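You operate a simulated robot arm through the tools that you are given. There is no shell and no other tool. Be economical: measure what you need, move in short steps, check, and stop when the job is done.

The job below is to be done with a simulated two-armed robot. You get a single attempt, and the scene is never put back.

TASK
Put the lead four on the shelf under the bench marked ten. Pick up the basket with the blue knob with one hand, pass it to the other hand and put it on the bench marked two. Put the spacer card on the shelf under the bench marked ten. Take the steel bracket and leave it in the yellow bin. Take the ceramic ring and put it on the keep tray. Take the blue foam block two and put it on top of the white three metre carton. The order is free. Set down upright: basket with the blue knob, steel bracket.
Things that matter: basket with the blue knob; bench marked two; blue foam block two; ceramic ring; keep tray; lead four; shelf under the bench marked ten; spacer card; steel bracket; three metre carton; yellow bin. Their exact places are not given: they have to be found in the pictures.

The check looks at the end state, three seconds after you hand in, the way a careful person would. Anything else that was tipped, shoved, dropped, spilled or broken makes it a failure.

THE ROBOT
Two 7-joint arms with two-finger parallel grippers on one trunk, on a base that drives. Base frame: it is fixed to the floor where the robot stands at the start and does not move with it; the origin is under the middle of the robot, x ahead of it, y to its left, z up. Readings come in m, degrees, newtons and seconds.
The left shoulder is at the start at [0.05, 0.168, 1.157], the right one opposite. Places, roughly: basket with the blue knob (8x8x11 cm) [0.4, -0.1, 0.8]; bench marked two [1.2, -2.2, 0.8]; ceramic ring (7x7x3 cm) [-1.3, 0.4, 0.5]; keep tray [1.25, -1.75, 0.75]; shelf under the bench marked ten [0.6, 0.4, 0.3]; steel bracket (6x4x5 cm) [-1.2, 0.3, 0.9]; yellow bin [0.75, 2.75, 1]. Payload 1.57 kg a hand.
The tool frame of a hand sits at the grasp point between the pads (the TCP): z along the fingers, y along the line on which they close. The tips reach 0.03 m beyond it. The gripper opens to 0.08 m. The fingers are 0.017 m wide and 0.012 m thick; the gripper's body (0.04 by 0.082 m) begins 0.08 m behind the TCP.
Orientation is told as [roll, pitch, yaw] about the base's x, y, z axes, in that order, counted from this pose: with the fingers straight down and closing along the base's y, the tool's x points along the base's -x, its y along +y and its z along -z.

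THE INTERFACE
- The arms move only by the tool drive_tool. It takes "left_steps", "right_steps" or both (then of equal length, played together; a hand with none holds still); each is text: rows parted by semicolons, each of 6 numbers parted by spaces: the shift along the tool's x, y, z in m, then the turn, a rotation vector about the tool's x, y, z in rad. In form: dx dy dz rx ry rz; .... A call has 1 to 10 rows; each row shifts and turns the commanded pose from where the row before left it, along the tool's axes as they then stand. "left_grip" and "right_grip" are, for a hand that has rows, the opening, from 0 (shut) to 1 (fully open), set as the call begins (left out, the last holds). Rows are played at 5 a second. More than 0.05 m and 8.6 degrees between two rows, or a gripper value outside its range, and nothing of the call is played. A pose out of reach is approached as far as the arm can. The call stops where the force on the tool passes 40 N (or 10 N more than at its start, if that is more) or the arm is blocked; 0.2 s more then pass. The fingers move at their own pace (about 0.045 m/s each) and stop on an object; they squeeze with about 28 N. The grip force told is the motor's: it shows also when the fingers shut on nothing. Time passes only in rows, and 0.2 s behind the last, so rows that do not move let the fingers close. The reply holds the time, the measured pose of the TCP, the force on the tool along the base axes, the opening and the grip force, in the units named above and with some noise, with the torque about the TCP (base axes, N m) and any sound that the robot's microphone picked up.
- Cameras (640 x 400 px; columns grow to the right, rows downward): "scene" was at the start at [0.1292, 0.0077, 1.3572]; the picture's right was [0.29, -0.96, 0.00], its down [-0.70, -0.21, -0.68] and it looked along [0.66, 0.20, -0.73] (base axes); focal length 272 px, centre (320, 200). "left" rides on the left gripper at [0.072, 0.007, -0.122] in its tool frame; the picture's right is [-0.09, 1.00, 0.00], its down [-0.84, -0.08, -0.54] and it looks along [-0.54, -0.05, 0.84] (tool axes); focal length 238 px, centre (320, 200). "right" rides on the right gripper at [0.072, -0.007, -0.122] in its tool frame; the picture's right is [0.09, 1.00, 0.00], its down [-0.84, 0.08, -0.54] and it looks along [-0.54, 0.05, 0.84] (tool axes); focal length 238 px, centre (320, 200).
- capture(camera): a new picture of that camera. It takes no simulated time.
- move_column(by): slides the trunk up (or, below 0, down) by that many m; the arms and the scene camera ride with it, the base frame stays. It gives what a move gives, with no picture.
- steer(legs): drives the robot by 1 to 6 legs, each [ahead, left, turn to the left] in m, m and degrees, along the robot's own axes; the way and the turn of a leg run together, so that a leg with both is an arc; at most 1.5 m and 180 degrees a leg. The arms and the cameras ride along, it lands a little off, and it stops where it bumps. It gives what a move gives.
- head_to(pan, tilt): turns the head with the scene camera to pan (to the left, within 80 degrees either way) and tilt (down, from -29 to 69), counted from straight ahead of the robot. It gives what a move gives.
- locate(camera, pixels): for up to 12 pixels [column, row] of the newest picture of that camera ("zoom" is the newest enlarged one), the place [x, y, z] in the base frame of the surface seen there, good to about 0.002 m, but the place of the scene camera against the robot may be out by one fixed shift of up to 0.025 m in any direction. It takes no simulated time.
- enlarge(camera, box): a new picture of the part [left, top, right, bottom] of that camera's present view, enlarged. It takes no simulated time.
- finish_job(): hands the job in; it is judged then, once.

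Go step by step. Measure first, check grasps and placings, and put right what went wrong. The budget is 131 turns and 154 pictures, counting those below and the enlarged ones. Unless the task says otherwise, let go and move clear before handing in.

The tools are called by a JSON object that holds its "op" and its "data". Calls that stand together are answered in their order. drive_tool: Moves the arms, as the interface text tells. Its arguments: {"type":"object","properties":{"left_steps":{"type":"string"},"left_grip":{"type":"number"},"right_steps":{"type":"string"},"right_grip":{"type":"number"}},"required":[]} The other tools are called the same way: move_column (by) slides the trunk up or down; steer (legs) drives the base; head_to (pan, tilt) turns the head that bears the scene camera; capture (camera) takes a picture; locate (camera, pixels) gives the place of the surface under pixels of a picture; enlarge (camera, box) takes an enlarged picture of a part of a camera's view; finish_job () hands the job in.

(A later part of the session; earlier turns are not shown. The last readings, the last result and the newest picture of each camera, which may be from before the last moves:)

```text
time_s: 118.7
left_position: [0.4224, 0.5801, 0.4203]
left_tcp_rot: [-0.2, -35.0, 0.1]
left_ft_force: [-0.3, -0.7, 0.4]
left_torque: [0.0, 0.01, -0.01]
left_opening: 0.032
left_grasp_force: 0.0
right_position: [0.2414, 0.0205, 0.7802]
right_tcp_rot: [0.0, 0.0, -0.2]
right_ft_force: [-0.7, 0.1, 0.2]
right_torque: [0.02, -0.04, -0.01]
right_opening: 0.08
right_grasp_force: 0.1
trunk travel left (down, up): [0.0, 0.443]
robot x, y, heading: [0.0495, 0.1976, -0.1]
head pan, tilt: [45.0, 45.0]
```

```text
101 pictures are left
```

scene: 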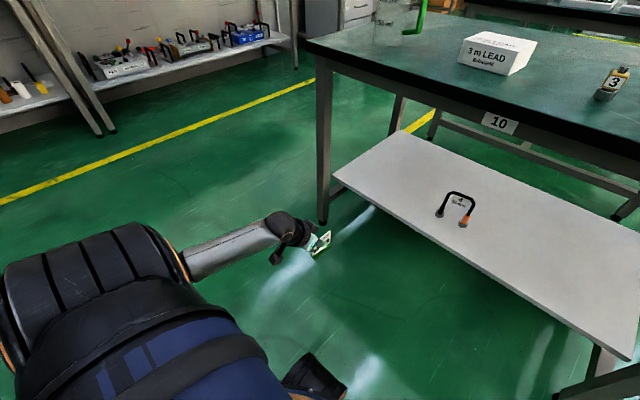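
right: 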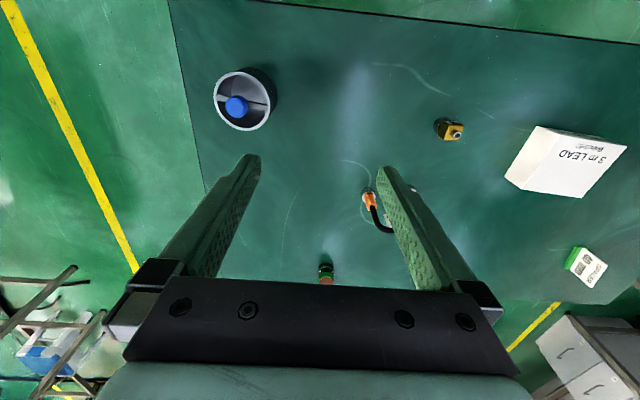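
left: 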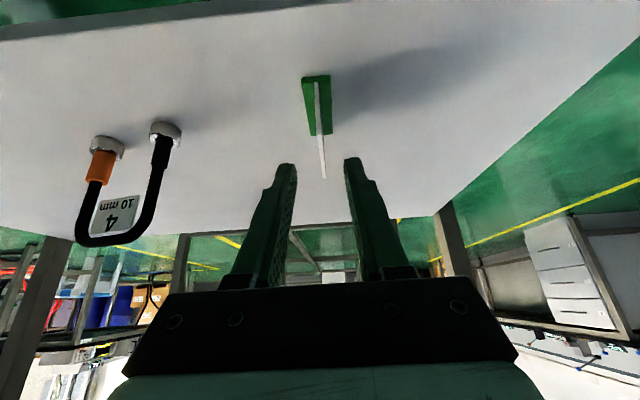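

The card stands on the shelf. Back out, raise the column and turn around to survey the area behind.

{"op": "steer", "data": {"legs": [[-0.4, -0.2, 0]]}}

{"op": "move_column", "data": {"by": 0.4}}

{"op": "steer", "data": {"legs": [[0, 0, 150]]}}

{"op": "head_to", "data": {"pan": 35, "tilt": 35}}

{"op": "capture", "data": {"camera": "scene"}}

{"op": "head_to", "data": {"pan": -20, "tilt": 30}}

{"op": "capture", "data": {"camera": "scene"}}

```text
time_s: 121.4
left_position: [0.0188, 0.3825, 0.4192]
left_tcp_rot: [-0.2, -35.1, -0.2]
left_ft_force: [0.1, -0.1, -0.5]
left_torque: [-0.01, 0.01, 0.01]
left_opening: 0.0317
left_grasp_force: 0.0
right_position: [-0.1641, -0.1771, 0.7792]
right_tcp_rot: [0.1, 0.0, -0.3]
right_ft_force: [1.2, -0.1, 0.1]
right_torque: [-0.01, -0.03, 0.01]
right_opening: 0.0802
right_grasp_force: 0.0
trunk travel left (down, up): [0.0, 0.443]
robot x, y, heading: [-0.3547, -0.0052, -0.2]
head pan, tilt: [45.0, 45.0]
```

```text
time_s: 125.2
left_position: [0.0176, 0.3808, 0.8201]
left_tcp_rot: [-0.2, -35.1, -0.2]
left_ft_force: [0.2, -0.1, 0.2]
left_torque: [0.04, -0.05, -0.01]
left_opening: 0.032
left_grasp_force: 0.1
right_position: [-0.1654, -0.1767, 1.1792]
right_tcp_rot: [0.0, 0.0, -0.3]
right_ft_force: [-0.9, -0.5, -0.2]
right_torque: [0.0, -0.02, -0.03]
right_opening: 0.0799
right_grasp_force: 0.0
trunk travel left (down, up): [-0.4, 0.043]
robot x, y, heading: [-0.3528, 0.0003, -0.4]
head pan, tilt: [45.0, 45.0]
```

```text
time_s: 131.9
left_position: [-0.8611, -0.1619, 0.8197]
left_tcp_rot: [-0.1, -35.1, 151.8]
left_ft_force: [-0.6, 0.0, -0.2]
left_torque: [-0.02, -0.04, 0.01]
left_opening: 0.0322
left_grasp_force: 0.1
right_position: [-0.4382, 0.2476, 1.1794]
right_tcp_rot: [0.0, 0.0, 151.6]
right_ft_force: [0.2, -0.2, 0.1]
right_torque: [0.02, 0.0, 0.0]
right_opening: 0.0801
right_grasp_force: 0.1
trunk travel left (down, up): [-0.4, 0.043]
robot x, y, heading: [-0.3544, 0.0017, 152.0]
head pan, tilt: [45.0, 45.0]
```

```text
time_s: 132.6
left_position: [-0.8613, -0.1612, 0.8223]
left_tcp_rot: [-0.2, -35.0, 151.7]
left_ft_force: [0.2, 0.1, -0.5]
left_torque: [0.01, 0.01, 0.01]
left_opening: 0.0318
left_grasp_force: 0.0
right_position: [-0.4365, 0.246, 1.1797]
right_tcp_rot: [0.0, 0.2, 151.6]
right_ft_force: [0.1, 0.5, -0.6]
right_torque: [-0.02, 0.0, -0.02]
right_opening: 0.08
right_grasp_force: 0.0
trunk travel left (down, up): [-0.4, 0.043]
robot x, y, heading: [-0.3551, 0.0002, 151.6]
head pan, tilt: [35.0, 35.0]
```

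```text
100 pictures are left
```

scene: 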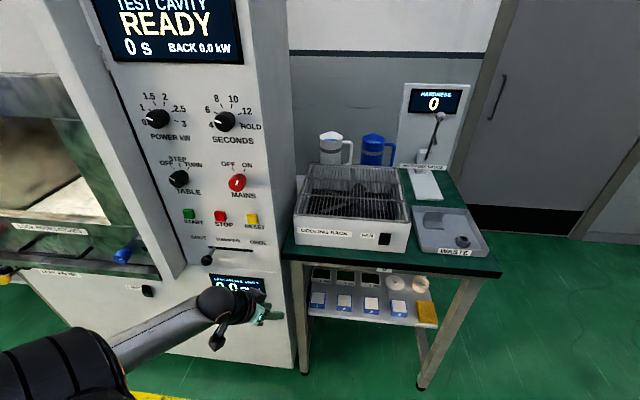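

```text
time_s: 133.8
left_position: [-0.8598, -0.16, 0.8198]
left_tcp_rot: [-0.2, -35.1, 151.8]
left_ft_force: [-0.8, -0.5, 0.1]
left_torque: [0.0, 0.0, 0.03]
left_opening: 0.0323
left_grasp_force: 0.1
right_position: [-0.4373, 0.2459, 1.179]
right_tcp_rot: [0.0, 0.1, 151.5]
right_ft_force: [0.4, 0.0, 0.0]
right_torque: [0.01, 0.03, -0.03]
right_opening: 0.0799
right_grasp_force: 0.0
trunk travel left (down, up): [-0.4, 0.043]
robot x, y, heading: [-0.3498, 0.0037, 151.7]
head pan, tilt: [-20.0, 30.0]
```

```text
99 pictures are left
```

scene: 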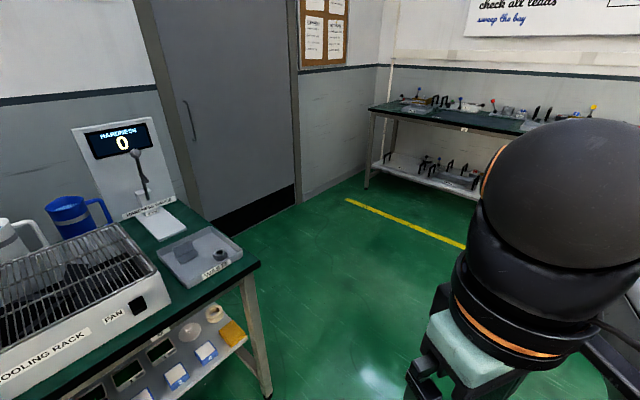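

Left hand is close to the test-cavity cabinet, so no more turning there yet. The WASTE tray (430,230) and the shelf below with rings (395,283),(418,284) need a closer look.

{"op": "head_to", "data": {"pan": 20, "tilt": 35}}

{"op": "enlarge", "data": {"camera": "scene", "box": [360, 140, 600, 340]}}

{"op": "capture", "data": {"camera": "scene"}}

{"op": "capture", "data": {"camera": "left"}}

```text
time_s: 134.9
left_position: [-0.8606, -0.1615, 0.82]
left_tcp_rot: [-0.2, -35.0, 151.8]
left_ft_force: [0.7, 1.1, -0.1]
left_torque: [-0.01, 0.0, 0.06]
left_opening: 0.032
left_grasp_force: 0.0
right_position: [-0.4369, 0.2462, 1.1797]
right_tcp_rot: [0.0, 0.0, 151.6]
right_ft_force: [0.0, 0.5, 0.9]
right_torque: [0.04, 0.02, 0.0]
right_opening: 0.0801
right_grasp_force: 0.0
trunk travel left (down, up): [-0.4, 0.043]
robot x, y, heading: [-0.3524, 0.002, 151.6]
head pan, tilt: [20.0, 35.0]
```

```text
2.00 times, centred on (480, 240) of scene
```

zoom: 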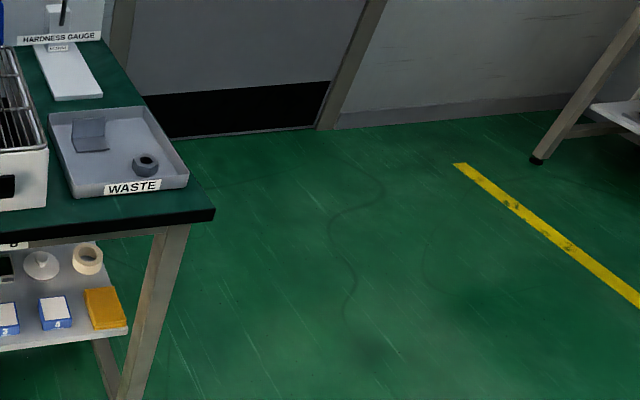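

```text
97 pictures are left
```

scene: 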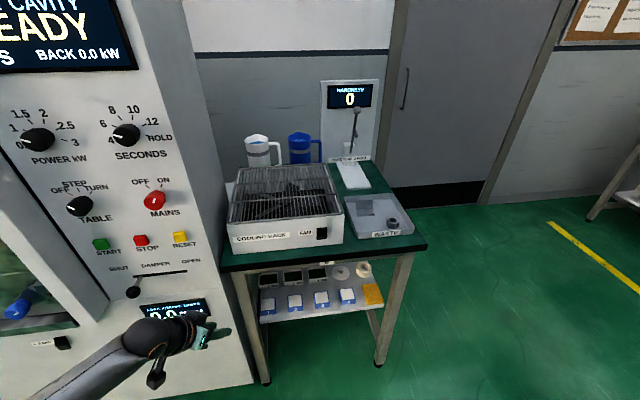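

```text
96 pictures are left
```

left: 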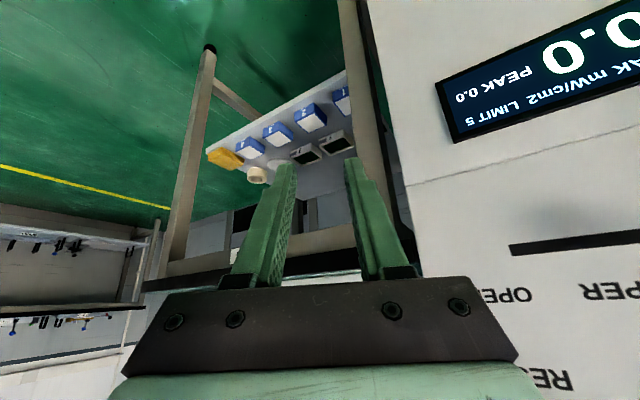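

The shelf holds numbered blue foam blocks, black tiles, a cone and a tan ring; the bracket seems to sit in the WASTE tray. Zoom and measure.

{"op": "enlarge", "data": {"camera": "scene", "box": [245, 245, 395, 335]}}

{"op": "locate", "data": {"camera": "zoom", "pixels": [[210, 240], [215, 275], [325, 225], [430, 210], [530, 195], [490, 110], [405, 115], [100, 260], [350, 290], [90, 330], [570, 270], [300, 130]]}}

{"op": "enlarge", "data": {"camera": "scene", "box": [330, 180, 430, 255]}}

{"op": "locate", "data": {"camera": "zoom", "pixels": [[230, 130], [180, 180], [290, 165], [225, 195], [400, 280], [320, 240], [130, 240], [520, 320], [600, 410], [100, 420], [250, 250], [470, 200]]}}

```text
4.27 times, centred on (320, 290) of scene
```

zoom: 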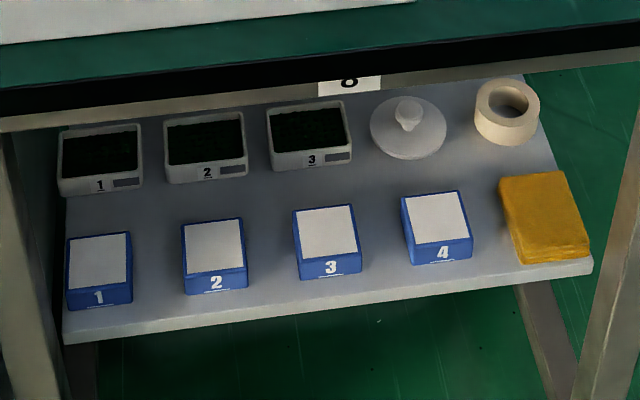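

```text
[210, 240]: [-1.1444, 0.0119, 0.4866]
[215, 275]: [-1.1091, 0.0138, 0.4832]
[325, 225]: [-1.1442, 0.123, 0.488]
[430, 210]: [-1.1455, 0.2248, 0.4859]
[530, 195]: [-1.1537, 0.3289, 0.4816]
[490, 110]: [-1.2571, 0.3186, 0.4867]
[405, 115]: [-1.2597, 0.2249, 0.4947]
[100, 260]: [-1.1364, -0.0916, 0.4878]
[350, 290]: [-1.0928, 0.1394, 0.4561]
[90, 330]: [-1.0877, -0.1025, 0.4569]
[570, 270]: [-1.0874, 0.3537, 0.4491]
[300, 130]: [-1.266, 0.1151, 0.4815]
```

```text
5.33 times, centred on (380, 218) of scene
```

zoom: 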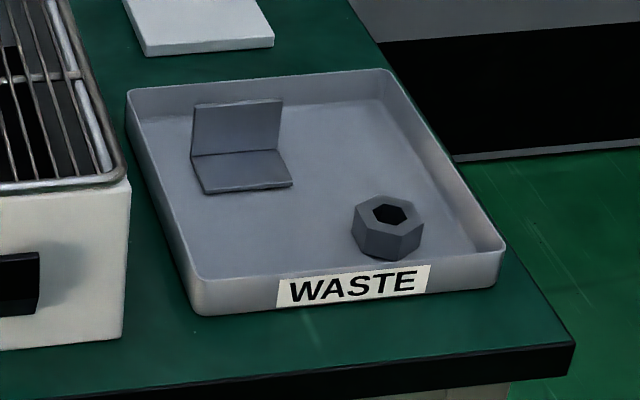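

```text
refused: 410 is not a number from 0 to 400
```

Foam block two is at about (-1.12, -0.01, top 0.48); the shelf (bench 8) is at z≈0.45; ring at about (-1.25, 0.30). Measure the cabinet face, bench edge and the tray with the bracket.

{"op": "locate", "data": {"camera": "zoom", "pixels": [[230, 130], [180, 180], [290, 165], [225, 190], [400, 250], [195, 105], [283, 100], [292, 184], [205, 192], [565, 345], [480, 265], [250, 250]]}}

{"op": "locate", "data": {"camera": "scene", "pixels": [[240, 350], [220, 240], [222, 268], [425, 247], [260, 370], [150, 230], [215, 150], [380, 350], [320, 200], [340, 235], [300, 150], [425, 240]]}}

```text
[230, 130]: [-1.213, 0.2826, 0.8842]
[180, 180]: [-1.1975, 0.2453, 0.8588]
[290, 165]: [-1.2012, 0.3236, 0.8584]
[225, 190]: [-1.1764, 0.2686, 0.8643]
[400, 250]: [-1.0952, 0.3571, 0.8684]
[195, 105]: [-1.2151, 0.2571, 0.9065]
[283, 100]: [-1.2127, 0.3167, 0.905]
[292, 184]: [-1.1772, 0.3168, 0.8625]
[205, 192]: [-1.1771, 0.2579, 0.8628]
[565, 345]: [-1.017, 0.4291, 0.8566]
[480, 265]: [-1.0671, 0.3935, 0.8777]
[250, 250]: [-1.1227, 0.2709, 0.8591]
```

```text
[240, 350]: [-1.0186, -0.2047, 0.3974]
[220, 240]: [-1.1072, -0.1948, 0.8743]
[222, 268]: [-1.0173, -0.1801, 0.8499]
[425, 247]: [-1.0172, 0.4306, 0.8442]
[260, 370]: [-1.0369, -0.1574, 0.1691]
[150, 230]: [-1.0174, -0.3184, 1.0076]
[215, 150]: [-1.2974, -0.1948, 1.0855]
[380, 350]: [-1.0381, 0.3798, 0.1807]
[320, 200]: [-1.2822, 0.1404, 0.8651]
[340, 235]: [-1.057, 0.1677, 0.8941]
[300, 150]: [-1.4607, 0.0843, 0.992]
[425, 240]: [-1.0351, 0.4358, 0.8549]
```

Front plane of cabinet and bench 8 is x≈-1.015, bench 8 top z≈0.85. First foam block two with the left hand: straighten to heading 180 in front of it and lower.

{"op": "steer", "data": {"legs": [[0, 0, 28.4], [0.1, -0.36, 0]]}}

{"op": "move_column", "data": {"by": -0.3}}

{"op": "drive_tool", "data": {"left_steps": "0 0 0 0 -0.09 0; 0 0 0 0 -0.085 0; 0 0 0 0 0 0", "left_grip": 1}}

{"op": "capture", "data": {"camera": "left"}}

{"op": "capture", "data": {"camera": "scene"}}

```text
time_s: 138.7
left_position: [-0.8215, -0.0266, 0.8208]
left_tcp_rot: [-0.2, -35.1, -179.4]
left_ft_force: [-0.6, -0.3, 1.3]
left_torque: [0.01, 0.0, 0.0]
left_opening: 0.0325
left_grasp_force: 0.1
right_position: [-0.6459, 0.536, 1.1792]
right_tcp_rot: [0.0, 0.0, -179.6]
right_ft_force: [-0.5, 1.0, -0.3]
right_torque: [-0.03, 0.01, -0.01]
right_opening: 0.0803
right_grasp_force: 0.1
trunk travel left (down, up): [-0.4, 0.043]
robot x, y, heading: [-0.4564, 0.357, -179.7]
head pan, tilt: [20.0, 35.0]
```

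```text
time_s: 141.7
left_position: [-0.8215, -0.0279, 0.5213]
left_tcp_rot: [-0.1, -35.1, -179.5]
left_ft_force: [-0.1, 0.4, -0.8]
left_torque: [0.0, -0.01, 0.02]
left_opening: 0.0319
left_grasp_force: 0.0
right_position: [-0.6466, 0.534, 0.8811]
right_tcp_rot: [0.0, 0.0, -179.8]
right_ft_force: [-0.2, -0.3, -0.8]
right_torque: [-0.01, -0.01, 0.03]
right_opening: 0.08
right_grasp_force: 0.1
trunk travel left (down, up): [-0.1, 0.343]
robot x, y, heading: [-0.4543, 0.3571, -179.9]
head pan, tilt: [20.0, 35.0]
```

```text
time_s: 142.5
left_position: [-0.822, -0.0273, 0.5218]
left_tcp_rot: [-0.2, -45.3, -179.3]
left_ft_force: [0.0, 0.7, -0.1]
left_torque: [0.0, -0.01, 0.01]
left_opening: 0.0801
left_grasp_force: 0.0
right_position: [-0.6463, 0.5333, 0.8804]
right_tcp_rot: [0.0, 0.0, -179.6]
right_ft_force: [0.1, -0.4, -0.9]
right_torque: [-0.03, 0.04, -0.01]
right_opening: 0.0797
right_grasp_force: 0.0
trunk travel left (down, up): [-0.1, 0.343]
robot x, y, heading: [-0.4542, 0.3563, -179.7]
head pan, tilt: [20.0, 35.0]
```

```text
93 pictures are left
```

left: 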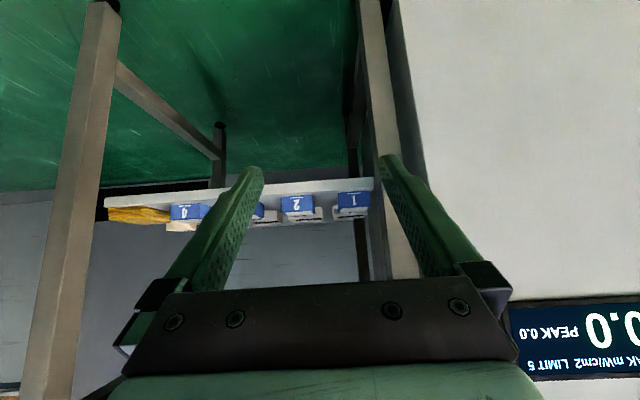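

```text
92 pictures are left
```

scene: 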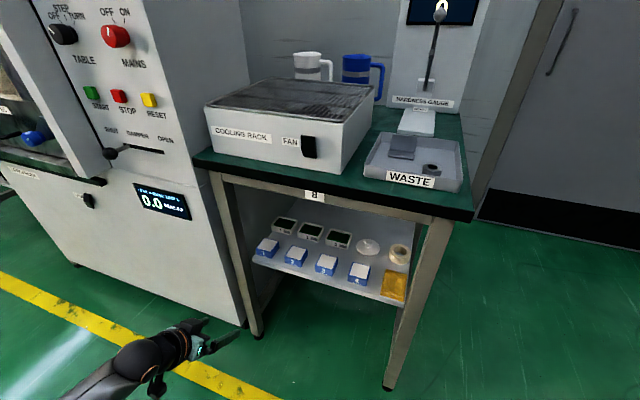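

Measure block 2 (295,203 in the left picture) from the hand camera.

{"op": "enlarge", "data": {"camera": "left", "box": [240, 165, 400, 245]}}

{"op": "locate", "data": {"camera": "zoom", "pixels": [[170, 130], [290, 130], [230, 160], [175, 180], [290, 180], [230, 195], [450, 140], [80, 200], [400, 80], [200, 90]]}}

{"op": "locate", "data": {"camera": "scene", "pixels": [[297, 254], [297, 262], [398, 252], [329, 263], [393, 285], [410, 300], [330, 285]]}}

```text
4.00 times, centred on (320, 205) of left
```

zoom: 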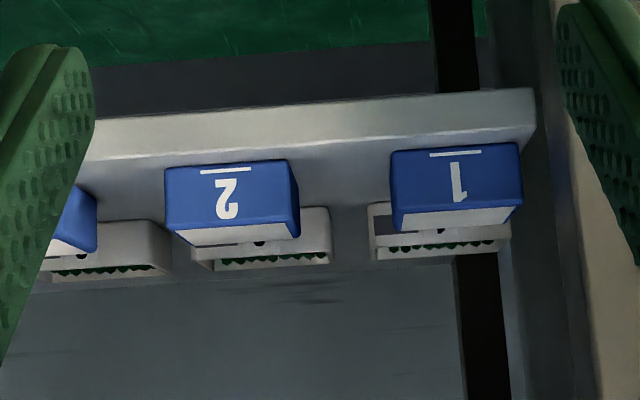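

```text
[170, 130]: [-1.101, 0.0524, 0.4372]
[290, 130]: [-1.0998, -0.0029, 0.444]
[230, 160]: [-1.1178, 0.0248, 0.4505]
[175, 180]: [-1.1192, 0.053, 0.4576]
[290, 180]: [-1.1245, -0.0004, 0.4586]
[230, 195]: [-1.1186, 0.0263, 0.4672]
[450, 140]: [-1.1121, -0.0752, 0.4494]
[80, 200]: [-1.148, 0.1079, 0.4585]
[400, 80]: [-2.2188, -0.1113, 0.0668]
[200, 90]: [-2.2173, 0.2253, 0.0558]
```

```text
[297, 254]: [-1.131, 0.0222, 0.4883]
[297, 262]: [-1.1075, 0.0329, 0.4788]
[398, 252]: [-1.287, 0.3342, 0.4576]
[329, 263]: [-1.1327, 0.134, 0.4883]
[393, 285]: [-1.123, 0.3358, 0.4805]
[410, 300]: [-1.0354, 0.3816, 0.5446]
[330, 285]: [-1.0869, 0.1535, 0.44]
```

Block 2's front face is x≈-1.118, y centre ≈0.026. Drive in, aligned with it, staying above block height.

{"op": "steer", "data": {"legs": [[0, -0.053, 0], [0.23, 0, 0]]}}

{"op": "capture", "data": {"camera": "left"}}

{"op": "locate", "data": {"camera": "left", "pixels": [[310, 140], [310, 160], [280, 150], [340, 150], [310, 185]]}}

```text
time_s: 144.8
left_position: [-1.0512, 0.0203, 0.5207]
left_tcp_rot: [-0.3, -45.1, -179.1]
left_ft_force: [0.4, 0.5, 0.0]
left_torque: [0.01, 0.01, 0.01]
left_opening: 0.0799
left_grasp_force: 0.1
right_position: [-0.8777, 0.5825, 0.8782]
right_tcp_rot: [0.0, 0.0, -179.4]
right_ft_force: [0.2, 0.0, -0.6]
right_torque: [-0.01, 0.0, -0.01]
right_opening: 0.08
right_grasp_force: 0.0
trunk travel left (down, up): [-0.1, 0.343]
robot x, y, heading: [-0.6858, 0.405, -179.2]
head pan, tilt: [20.0, 35.0]
```

```text
90 pictures are left
```

left: 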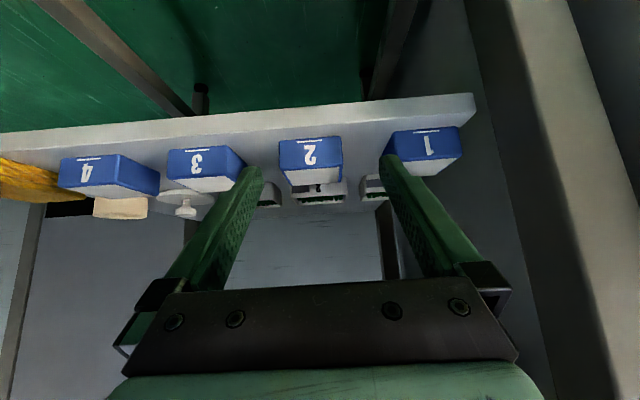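

```text
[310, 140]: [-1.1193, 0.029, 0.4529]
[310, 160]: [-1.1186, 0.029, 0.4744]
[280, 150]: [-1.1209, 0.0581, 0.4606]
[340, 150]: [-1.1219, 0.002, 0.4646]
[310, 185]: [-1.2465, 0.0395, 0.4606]
```

Block 2 spans y 0.002–0.058. Shift 1 cm, extend 10 cm above it, then lower and grip.

{"op": "drive_tool", "data": {"left_steps": "-0.0233 -0.0035 0.0233 0 0 0; -0.0233 -0.0035 0.0233 0 0 0; -0.0233 -0.0035 0.0233 0 0 0; 0 0 0 0 0 0"}}

{"op": "drive_tool", "data": {"left_steps": "0.01 0 0.01 0 0 0; 0.01 0 0.01 0 0 0; 0.0085 0 0.0085 0 0 0; 0 0 0 0 0 0"}}

{"op": "capture", "data": {"camera": "left"}}

```text
time_s: 145.8
left_position: [-1.1478, 0.0298, 0.5212]
left_tcp_rot: [-0.2, -45.1, -179.2]
left_ft_force: [-0.7, 0.0, 0.0]
left_torque: [0.0, 0.02, 0.01]
left_opening: 0.0801
left_grasp_force: 0.0
right_position: [-0.8785, 0.5824, 0.8793]
right_tcp_rot: [-0.1, 0.0, -179.4]
right_ft_force: [-0.2, -0.5, -0.4]
right_torque: [0.03, 0.01, -0.01]
right_opening: 0.0799
right_grasp_force: 0.2
trunk travel left (down, up): [-0.1, 0.343]
robot x, y, heading: [-0.6877, 0.4106, -179.3]
head pan, tilt: [20.0, 35.0]
```

```text
time_s: 146.8
left_position: [-1.15, 0.028, 0.48]
left_tcp_rot: [-0.1, -45.1, -179.1]
left_ft_force: [0.0, -0.3, 0.6]
left_torque: [-0.01, 0.01, 0.0]
left_opening: 0.08
left_grasp_force: 0.0
right_position: [-0.8777, 0.5829, 0.8801]
right_tcp_rot: [0.0, 0.0, -179.4]
right_ft_force: [0.0, -0.4, 0.5]
right_torque: [0.01, 0.0, 0.0]
right_opening: 0.0799
right_grasp_force: 0.0
trunk travel left (down, up): [-0.1, 0.343]
robot x, y, heading: [-0.6825, 0.4101, -179.3]
head pan, tilt: [20.0, 35.0]
```

```text
89 pictures are left
```

left: 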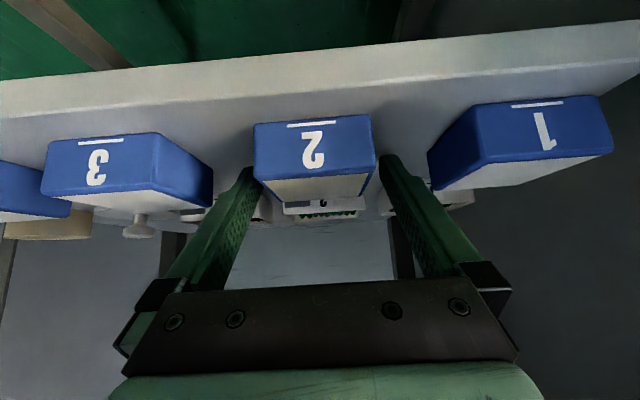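

Block 2 is centred between the fingers. Grip and lift.

{"op": "drive_tool", "data": {"left_steps": "0 0 0 0 0 0; 0 0 0 0 0 0; 0 0 0 0 0 0; 0 0 0 0 0 0", "left_grip": 0}}

{"op": "drive_tool", "data": {"left_steps": "-0.012 0 -0.012 0 0 0; -0.012 0 -0.012 0 0 0; -0.012 0 -0.012 0 0 0; 0 0 0 0 0 0"}}

{"op": "capture", "data": {"camera": "left"}}

```text
time_s: 147.8
left_position: [-1.1496, 0.0279, 0.4812]
left_tcp_rot: [-0.3, -45.0, -179.2]
left_ft_force: [-0.4, 0.2, -0.1]
left_torque: [0.04, 0.01, -0.02]
left_opening: 0.0586
left_grasp_force: 28.0
right_position: [-0.8762, 0.5829, 0.8793]
right_tcp_rot: [0.0, -0.1, -179.4]
right_ft_force: [-0.3, 0.0, 0.6]
right_torque: [0.01, -0.01, -0.02]
right_opening: 0.08
right_grasp_force: 0.0
trunk travel left (down, up): [-0.1, 0.343]
robot x, y, heading: [-0.6856, 0.4098, -179.3]
head pan, tilt: [20.0, 35.0]
```

```text
time_s: 148.8
left_position: [-1.1492, 0.0288, 0.5308]
left_tcp_rot: [-0.2, -45.1, -179.1]
left_ft_force: [-0.6, 0.1, -0.8]
left_torque: [0.02, 0.01, -0.01]
left_opening: 0.0582
left_grasp_force: 28.1
right_position: [-0.8776, 0.5833, 0.8797]
right_tcp_rot: [-0.1, 0.1, -179.4]
right_ft_force: [0.0, 0.1, 0.5]
right_torque: [-0.02, 0.0, 0.01]
right_opening: 0.0798
right_grasp_force: 0.0
trunk travel left (down, up): [-0.1, 0.343]
robot x, y, heading: [-0.6871, 0.4062, -179.2]
head pan, tilt: [20.0, 35.0]
```

```text
88 pictures are left
```

left: 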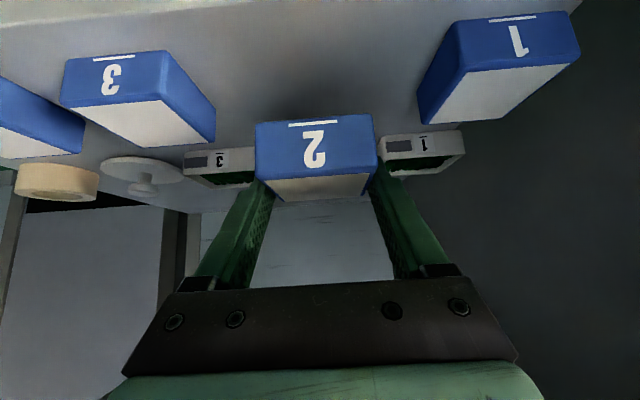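

Foam block two is held level (bottom 3.15 cm below TCP). Back out, turn to bench ten, raise.

{"op": "steer", "data": {"legs": [[-0.3, 0, 0], [0, 0, 179.5], [0, -0.35, 0]]}}

{"op": "move_column", "data": {"by": 0.33}}

{"op": "drive_tool", "data": {"left_steps": "-0.025 0 -0.025 0 0 0; -0.025 0 -0.025 0 0 0; -0.025 0 -0.025 0 0 0; 0 0 0 0 0 0"}}

{"op": "capture", "data": {"camera": "left"}}

```text
time_s: 159.9
left_position: [0.0867, 0.4145, 0.5309]
left_tcp_rot: [-0.2, -45.1, -2.8]
left_ft_force: [-0.1, 0.5, -0.1]
left_torque: [0.0, 0.0, -0.02]
left_opening: 0.0587
left_grasp_force: 28.1
right_position: [-0.2212, -0.1214, 0.8793]
right_tcp_rot: [0.0, 0.0, -3.0]
right_ft_force: [-0.3, 0.8, 0.4]
right_torque: [-0.03, -0.05, 0.01]
right_opening: 0.0797
right_grasp_force: 0.1
trunk travel left (down, up): [-0.1, 0.343]
robot x, y, heading: [-0.4027, 0.0687, -2.7]
head pan, tilt: [20.0, 35.0]
```

```text
time_s: 163.1
left_position: [0.0859, 0.4144, 0.8618]
left_tcp_rot: [-0.2, -45.1, -2.9]
left_ft_force: [0.5, 0.4, -1.2]
left_torque: [-0.04, 0.0, 0.02]
left_opening: 0.0583
left_grasp_force: 28.1
right_position: [-0.2213, -0.1208, 1.2099]
right_tcp_rot: [0.1, 0.1, -2.9]
right_ft_force: [0.2, 0.1, -0.3]
right_torque: [0.0, -0.02, 0.01]
right_opening: 0.0799
right_grasp_force: 0.0
trunk travel left (down, up): [-0.43, 0.013]
robot x, y, heading: [-0.4022, 0.0636, -3.1]
head pan, tilt: [20.0, 35.0]
```

```text
time_s: 164.1
left_position: [0.0868, 0.4147, 0.9696]
left_tcp_rot: [-0.2, -45.1, -2.9]
left_ft_force: [-0.2, -0.3, 0.2]
left_torque: [0.0, -0.03, 0.0]
left_opening: 0.0584
left_grasp_force: 27.8
right_position: [-0.2214, -0.1208, 1.2089]
right_tcp_rot: [0.0, 0.0, -2.9]
right_ft_force: [-0.3, 0.0, -0.5]
right_torque: [0.01, -0.02, -0.02]
right_opening: 0.0801
right_grasp_force: 0.0
trunk travel left (down, up): [-0.43, 0.013]
robot x, y, heading: [-0.4007, 0.0659, -3.0]
head pan, tilt: [20.0, 35.0]
```

```text
87 pictures are left
```

left: 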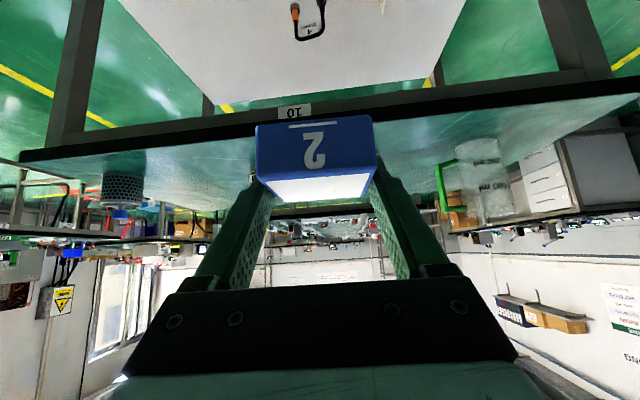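

Correct the 3° heading and drive in part way, then measure the carton from the hand camera.

{"op": "steer", "data": {"legs": [[0, 0, 3], [0.36, 0, 0]]}}

{"op": "head_to", "data": {"pan": 30, "tilt": 50}}

{"op": "capture", "data": {"camera": "scene"}}

{"op": "capture", "data": {"camera": "left"}}

```text
time_s: 166.9
left_position: [0.4324, 0.4367, 0.9678]
left_tcp_rot: [-0.1, -45.1, -0.1]
left_ft_force: [-0.5, 0.5, -0.3]
left_torque: [-0.02, 0.0, 0.02]
left_opening: 0.0586
left_grasp_force: 27.5
right_position: [0.1497, -0.1134, 1.2095]
right_tcp_rot: [0.0, 0.1, -0.3]
right_ft_force: [0.1, -0.4, -0.2]
right_torque: [0.01, 0.03, 0.03]
right_opening: 0.08
right_grasp_force: 0.0
trunk travel left (down, up): [-0.43, 0.013]
robot x, y, heading: [-0.0437, 0.0686, -0.1]
head pan, tilt: [20.0, 35.0]
```

```text
time_s: 167.7
left_position: [0.4305, 0.4363, 0.9679]
left_tcp_rot: [-0.1, -45.0, -0.1]
left_ft_force: [-0.1, -0.4, -0.7]
left_torque: [0.01, -0.01, 0.05]
left_opening: 0.0583
left_grasp_force: 27.9
right_position: [0.1489, -0.1132, 1.2101]
right_tcp_rot: [0.0, 0.0, -0.3]
right_ft_force: [0.6, -0.4, 0.9]
right_torque: [-0.02, 0.0, -0.02]
right_opening: 0.0797
right_grasp_force: 0.0
trunk travel left (down, up): [-0.43, 0.013]
robot x, y, heading: [-0.0391, 0.0666, -0.3]
head pan, tilt: [30.0, 50.0]
```

```text
86 pictures are left
```

scene: 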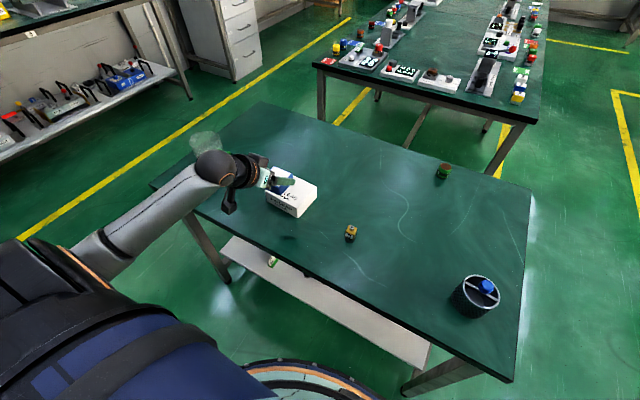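

```text
85 pictures are left
```

left: 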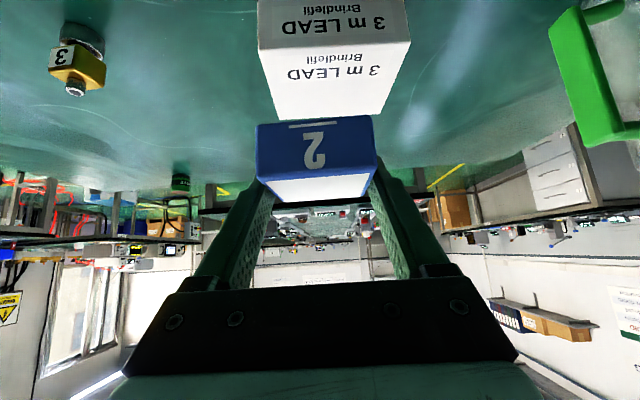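

{"op": "locate", "data": {"camera": "left", "pixels": [[262, 58], [405, 45], [275, 110], [378, 112], [330, 85], [330, 60], [265, 130], [372, 125], [315, 160], [265, 62], [402, 50]]}}

```text
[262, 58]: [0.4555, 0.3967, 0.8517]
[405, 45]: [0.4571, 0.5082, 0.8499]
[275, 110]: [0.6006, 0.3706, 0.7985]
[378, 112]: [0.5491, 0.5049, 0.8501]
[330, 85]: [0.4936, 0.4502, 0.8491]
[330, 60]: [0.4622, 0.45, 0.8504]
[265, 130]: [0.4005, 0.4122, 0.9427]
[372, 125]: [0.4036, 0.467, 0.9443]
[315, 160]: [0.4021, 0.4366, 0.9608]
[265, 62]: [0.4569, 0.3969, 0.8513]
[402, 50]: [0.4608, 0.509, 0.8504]
```

Carton top: x 0.456–0.55, y 0.396–0.509, z 0.850; foam bottom needs TCP z≈0.882 at (0.498, 0.449). Drive 0.067 and lower carefully.

{"op": "steer", "data": {"legs": [[0.067, 0, 0]]}}

{"op": "drive_tool", "data": {"left_steps": "0.016 0.0065 0.016 0 0 0; 0.016 0.0065 0.016 0 0 0; 0.016 0 0.016 0 0 0; 0.0106 0 0.0106 0 0 0; 0 0 0 0 0 0"}}

{"op": "capture", "data": {"camera": "left"}}

```text
time_s: 168.7
left_position: [0.5006, 0.4372, 0.9687]
left_tcp_rot: [-0.3, -45.0, 0.0]
left_ft_force: [-0.3, 0.1, -0.7]
left_torque: [0.01, 0.02, 0.02]
left_opening: 0.0584
left_grasp_force: 28.2
right_position: [0.2186, -0.112, 1.2089]
right_tcp_rot: [0.0, 0.1, -0.2]
right_ft_force: [0.6, -0.1, -0.8]
right_torque: [-0.02, 0.03, -0.01]
right_opening: 0.0801
right_grasp_force: 0.1
trunk travel left (down, up): [-0.43, 0.013]
robot x, y, heading: [0.0263, 0.0653, -0.5]
head pan, tilt: [30.0, 50.0]
```

```text
time_s: 169.9
left_position: [0.4989, 0.4512, 0.8849]
left_tcp_rot: [-0.2, -45.0, 0.0]
left_ft_force: [-0.1, 0.3, -0.6]
left_torque: [-0.01, 0.0, -0.01]
left_opening: 0.0583
left_grasp_force: 27.5
right_position: [0.2159, -0.1125, 1.2099]
right_tcp_rot: [0.0, 0.0, -0.3]
right_ft_force: [0.3, 0.5, 0.5]
right_torque: [0.0, -0.01, -0.03]
right_opening: 0.0802
right_grasp_force: 0.1
trunk travel left (down, up): [-0.43, 0.013]
robot x, y, heading: [0.0288, 0.0665, -0.2]
head pan, tilt: [30.0, 50.0]
```

```text
84 pictures are left
```

left: 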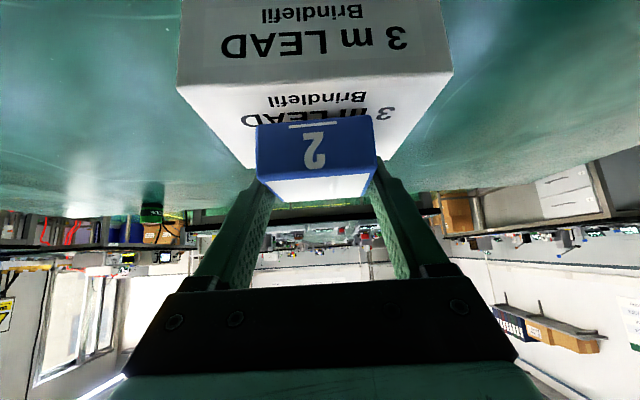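

Just above the carton. Touch down in small steps, release and back away upward along the fingers.

{"op": "drive_tool", "data": {"left_steps": "0.0011 0 0.0011 0 0 0; 0.0011 0 0.0011 0 0 0; 0.0007 0 0.0007 0 0 0; 0 0 0 0 0 0"}}

{"op": "drive_tool", "data": {"left_steps": "0 0 0 0 0 0; 0 0 0 0 0 0; 0 0 0 0 0 0; 0 0 0 0 0 0", "left_grip": 1}}

{"op": "drive_tool", "data": {"left_steps": "0 0 -0.03 0 0 0; 0 0 -0.03 0 0 0; 0 0 -0.03 0 0 0; 0 0 -0.03 0 0 0; 0 0 0 0 0 0"}}

{"op": "capture", "data": {"camera": "left"}}

```text
time_s: 170.9
left_position: [0.5007, 0.4502, 0.8803]
left_tcp_rot: [-0.1, -45.2, -0.1]
left_ft_force: [-0.9, 0.1, -0.2]
left_torque: [0.01, 0.02, 0.0]
left_opening: 0.0586
left_grasp_force: 28.2
right_position: [0.217, -0.1131, 1.2099]
right_tcp_rot: [0.0, 0.0, -0.3]
right_ft_force: [0.7, 0.9, -0.1]
right_torque: [-0.01, 0.01, 0.02]
right_opening: 0.0799
right_grasp_force: 0.0
trunk travel left (down, up): [-0.43, 0.013]
robot x, y, heading: [0.0252, 0.061, -0.0]
head pan, tilt: [30.0, 50.0]
```

```text
time_s: 171.9
left_position: [0.5009, 0.4507, 0.8818]
left_tcp_rot: [-0.1, -45.1, 0.0]
left_ft_force: [0.4, -1.2, 0.1]
left_torque: [0.02, -0.04, 0.04]
left_opening: 0.0799
left_grasp_force: 0.1
right_position: [0.2176, -0.1134, 1.2096]
right_tcp_rot: [-0.1, 0.0, -0.3]
right_ft_force: [-0.7, -0.6, 0.1]
right_torque: [-0.01, 0.03, 0.0]
right_opening: 0.0799
right_grasp_force: 0.0
trunk travel left (down, up): [-0.43, 0.013]
robot x, y, heading: [0.0288, 0.0655, -0.3]
head pan, tilt: [30.0, 50.0]
```

```text
time_s: 173.1
left_position: [0.4144, 0.4499, 0.9674]
left_tcp_rot: [-0.1, -45.1, 0.0]
left_ft_force: [1.2, -0.3, 0.2]
left_torque: [0.02, 0.01, 0.02]
left_opening: 0.0799
left_grasp_force: 0.1
right_position: [0.2163, -0.1128, 1.2112]
right_tcp_rot: [-0.1, -0.1, -0.4]
right_ft_force: [0.2, 0.1, 0.0]
right_torque: [0.0, 0.03, -0.01]
right_opening: 0.0801
right_grasp_force: 0.0
trunk travel left (down, up): [-0.43, 0.013]
robot x, y, heading: [0.0259, 0.0644, -0.2]
head pan, tilt: [30.0, 50.0]
```

```text
83 pictures are left
```

left: 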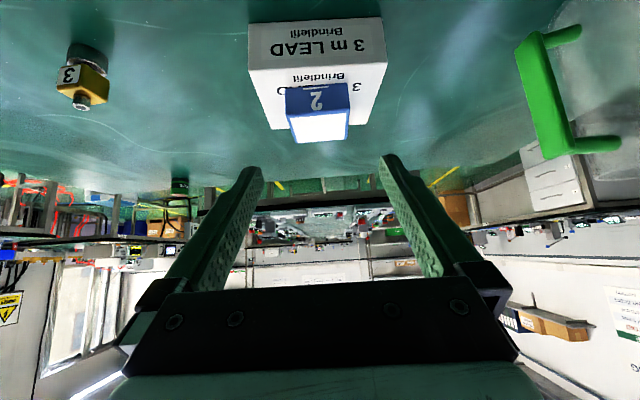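

Foam block two sits on the carton. Next the basket: raise the left hand clear and turn it sideways (yaw −90°), and inspect the basket with the right camera.

{"op": "drive_tool", "data": {"left_steps": "-0.03 0 -0.03 0 0 0; -0.03 0 -0.03 0 0 0; -0.03 0 -0.03 0 0 0; 0 0 0 0 0.131 0; 0 0 0 0 0.131 0; 0 0 0 0 0.131 0; 0 0 0 0 0.131 0; 0 0 0 0 0.131 0; 0 0 0 0 0.131 0; 0 0 0 0 0 0"}}

{"op": "drive_tool", "data": {"left_steps": "0.01 0 0 0 0 0.142; 0 0 0 0 0 0.142; 0 0 0 0 0 0.142; 0 0 0 0 0 0.142; 0 0 0 0 0 0.142; 0 0 0 0 0 0.142; 0 0 0 0 0 0.142; 0 0 0 0 0 0.142; 0 0 0 0 0 0.142; 0 0 0 0 0 0.142"}}

{"op": "capture", "data": {"camera": "right"}}

{"op": "head_to", "data": {"pan": -5, "tilt": 55}}

{"op": "capture", "data": {"camera": "scene"}}

```text
time_s: 175.3
left_position: [0.4139, 0.4509, 1.0925]
left_tcp_rot: [-0.2, 0.0, -0.2]
left_ft_force: [0.3, -0.5, -0.1]
left_torque: [0.01, 0.01, 0.0]
left_opening: 0.0797
left_grasp_force: 0.0
right_position: [0.2159, -0.1129, 1.2096]
right_tcp_rot: [0.0, 0.0, -0.3]
right_ft_force: [0.1, 0.0, -0.4]
right_torque: [-0.02, 0.02, 0.02]
right_opening: 0.0803
right_grasp_force: 0.1
trunk travel left (down, up): [-0.43, 0.013]
robot x, y, heading: [0.0273, 0.0623, -0.1]
head pan, tilt: [30.0, 50.0]
```

```text
time_s: 177.5
left_position: [0.404, 0.4509, 1.0927]
left_tcp_rot: [0.0, -0.2, -81.7]
left_ft_force: [-0.4, 0.0, -0.1]
left_torque: [0.01, -0.01, 0.03]
left_opening: 0.08
left_grasp_force: 0.0
right_position: [0.2173, -0.1127, 1.2092]
right_tcp_rot: [0.0, 0.0, -0.3]
right_ft_force: [-0.8, 0.0, 0.3]
right_torque: [0.03, -0.01, 0.01]
right_opening: 0.0803
right_grasp_force: 0.0
trunk travel left (down, up): [-0.43, 0.013]
robot x, y, heading: [0.0282, 0.0654, -0.3]
head pan, tilt: [30.0, 50.0]
```

```text
82 pictures are left
```

right: 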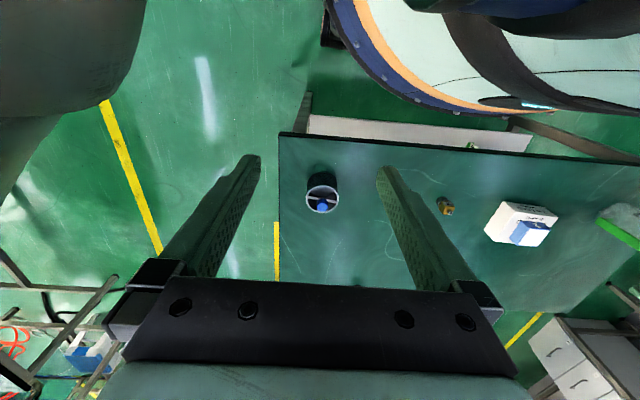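

```text
time_s: 178.5
left_position: [0.4043, 0.4506, 1.0925]
left_tcp_rot: [0.0, -0.1, -81.5]
left_ft_force: [0.4, 0.0, 0.5]
left_torque: [0.01, 0.01, 0.03]
left_opening: 0.08
left_grasp_force: 0.0
right_position: [0.2172, -0.1143, 1.2109]
right_tcp_rot: [0.0, 0.0, -0.3]
right_ft_force: [-0.5, 0.1, 0.9]
right_torque: [0.02, -0.01, 0.01]
right_opening: 0.08
right_grasp_force: 0.0
trunk travel left (down, up): [-0.43, 0.013]
robot x, y, heading: [0.0262, 0.0637, -0.3]
head pan, tilt: [-5.0, 55.0]
```

```text
81 pictures are left
```

scene: 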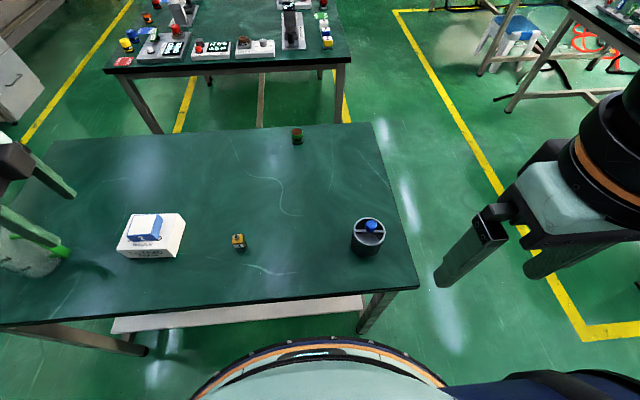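

Zoom on the basket in both views.

{"op": "enlarge", "data": {"camera": "scene", "box": [335, 205, 405, 265]}}

{"op": "enlarge", "data": {"camera": "right", "box": [290, 160, 360, 220]}}

{"op": "locate", "data": {"camera": "zoom", "pixels": [[290, 310], [290, 270], [295, 340], [150, 300], [430, 290], [290, 220], [290, 355], [180, 260], [420, 240]]}}

```text
6.67 times, centred on (370, 235) of scene
```

zoom: 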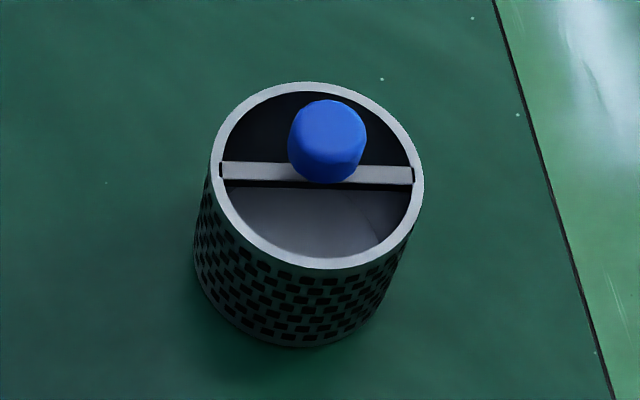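

```text
6.67 times, centred on (325, 190) of right
```

zoom: 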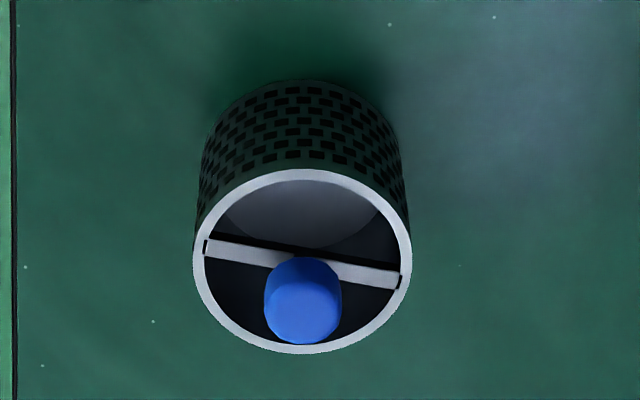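

```text
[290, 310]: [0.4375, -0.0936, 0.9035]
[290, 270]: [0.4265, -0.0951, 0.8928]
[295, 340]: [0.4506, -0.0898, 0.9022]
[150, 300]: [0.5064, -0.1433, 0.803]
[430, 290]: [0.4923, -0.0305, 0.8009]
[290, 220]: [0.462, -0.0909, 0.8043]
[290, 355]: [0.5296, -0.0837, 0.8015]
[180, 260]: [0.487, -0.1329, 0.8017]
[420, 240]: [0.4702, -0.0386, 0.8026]
```

{"op": "locate", "data": {"camera": "zoom", "pixels": [[200, 265], [405, 255], [300, 176], [300, 349], [235, 253], [370, 276], [300, 210], [300, 258], [265, 300], [340, 300]]}}

```text
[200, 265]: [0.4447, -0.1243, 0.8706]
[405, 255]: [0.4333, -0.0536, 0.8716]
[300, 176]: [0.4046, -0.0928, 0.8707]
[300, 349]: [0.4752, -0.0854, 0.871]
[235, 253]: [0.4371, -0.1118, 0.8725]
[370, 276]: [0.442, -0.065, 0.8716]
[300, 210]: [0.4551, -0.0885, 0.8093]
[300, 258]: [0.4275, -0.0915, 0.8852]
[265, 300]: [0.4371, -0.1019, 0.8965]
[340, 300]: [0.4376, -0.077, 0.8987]
```

Basket centre ≈(0.440, −0.090), rim z 0.871, knob z 0.876–0.905. Lower the column 0.15 and bring the right hand above the knob.

{"op": "move_column", "data": {"by": -0.15}}

{"op": "drive_tool", "data": {"right_steps": "-0.0447 0.0047 0 0 0 0; -0.0447 0.0047 0 0 0 0; -0.0447 0.0047 0 0 0 0; -0.0447 0.0047 0 0 0 0; -0.0447 0.0047 0 0 0 0; 0 0 0.045 0 0 0; 0 0 0.045 0 0 0; 0 0 0 0 0 0", "right_grip": 0.8}}

{"op": "capture", "data": {"camera": "right"}}

```text
time_s: 180.2
left_position: [0.4042, 0.4505, 0.9432]
left_tcp_rot: [-0.1, -0.2, -81.7]
left_ft_force: [0.1, -0.8, 1.1]
left_torque: [0.0, 0.01, -0.01]
left_opening: 0.0799
left_grasp_force: 0.1
right_position: [0.2168, -0.1132, 1.0589]
right_tcp_rot: [0.0, 0.0, -0.3]
right_ft_force: [-0.3, -0.7, 0.3]
right_torque: [0.01, -0.03, 0.05]
right_opening: 0.0799
right_grasp_force: 0.1
trunk travel left (down, up): [-0.28, 0.163]
robot x, y, heading: [0.03, 0.0628, 0.1]
head pan, tilt: [-5.0, 55.0]
```

```text
time_s: 182.0
left_position: [0.4053, 0.4504, 0.9435]
left_tcp_rot: [0.0, -0.3, -81.7]
left_ft_force: [-0.1, 0.6, 0.6]
left_torque: [0.0, 0.01, -0.03]
left_opening: 0.0799
left_grasp_force: 0.1
right_position: [0.441, -0.0924, 0.9695]
right_tcp_rot: [0.1, 0.0, -0.1]
right_ft_force: [1.5, -0.1, 0.1]
right_torque: [0.0, 0.0, 0.02]
right_opening: 0.0642
right_grasp_force: 0.0
trunk travel left (down, up): [-0.28, 0.163]
robot x, y, heading: [0.0292, 0.0671, -0.1]
head pan, tilt: [-5.0, 55.0]
```

```text
78 pictures are left
```

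right: 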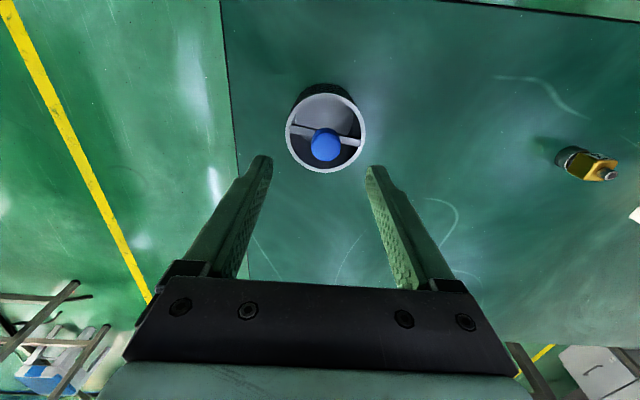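

{"op": "locate", "data": {"camera": "right", "pixels": [[326, 145], [315, 145], [338, 145], [326, 132], [326, 157]]}}

{"op": "drive_tool", "data": {"right_steps": "0 0.003 0.03 0 0 0; 0 0 0.02 0 0 0; 0 0 0.0125 0 0 0; 0 0 0 0 0 0"}}

{"op": "capture", "data": {"camera": "right"}}

```text
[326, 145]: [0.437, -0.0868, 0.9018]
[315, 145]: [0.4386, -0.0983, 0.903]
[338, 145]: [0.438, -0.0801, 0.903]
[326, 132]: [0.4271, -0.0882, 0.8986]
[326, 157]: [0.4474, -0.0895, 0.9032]
```

```text
time_s: 183.0
left_position: [0.4047, 0.4502, 0.9441]
left_tcp_rot: [0.1, -0.2, -81.5]
left_ft_force: [-0.8, -0.5, -0.1]
left_torque: [-0.01, -0.01, 0.02]
left_opening: 0.0802
left_grasp_force: 0.0
right_position: [0.441, -0.0872, 0.9071]
right_tcp_rot: [0.0, 0.0, -0.4]
right_ft_force: [1.1, 0.2, -0.1]
right_torque: [0.01, -0.03, 0.02]
right_opening: 0.064
right_grasp_force: 0.2
trunk travel left (down, up): [-0.28, 0.163]
robot x, y, heading: [0.027, 0.0628, 0.0]
head pan, tilt: [-5.0, 55.0]
```

```text
77 pictures are left
```

right: 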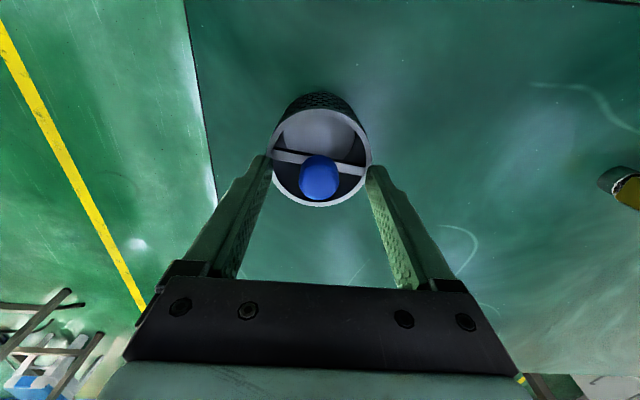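

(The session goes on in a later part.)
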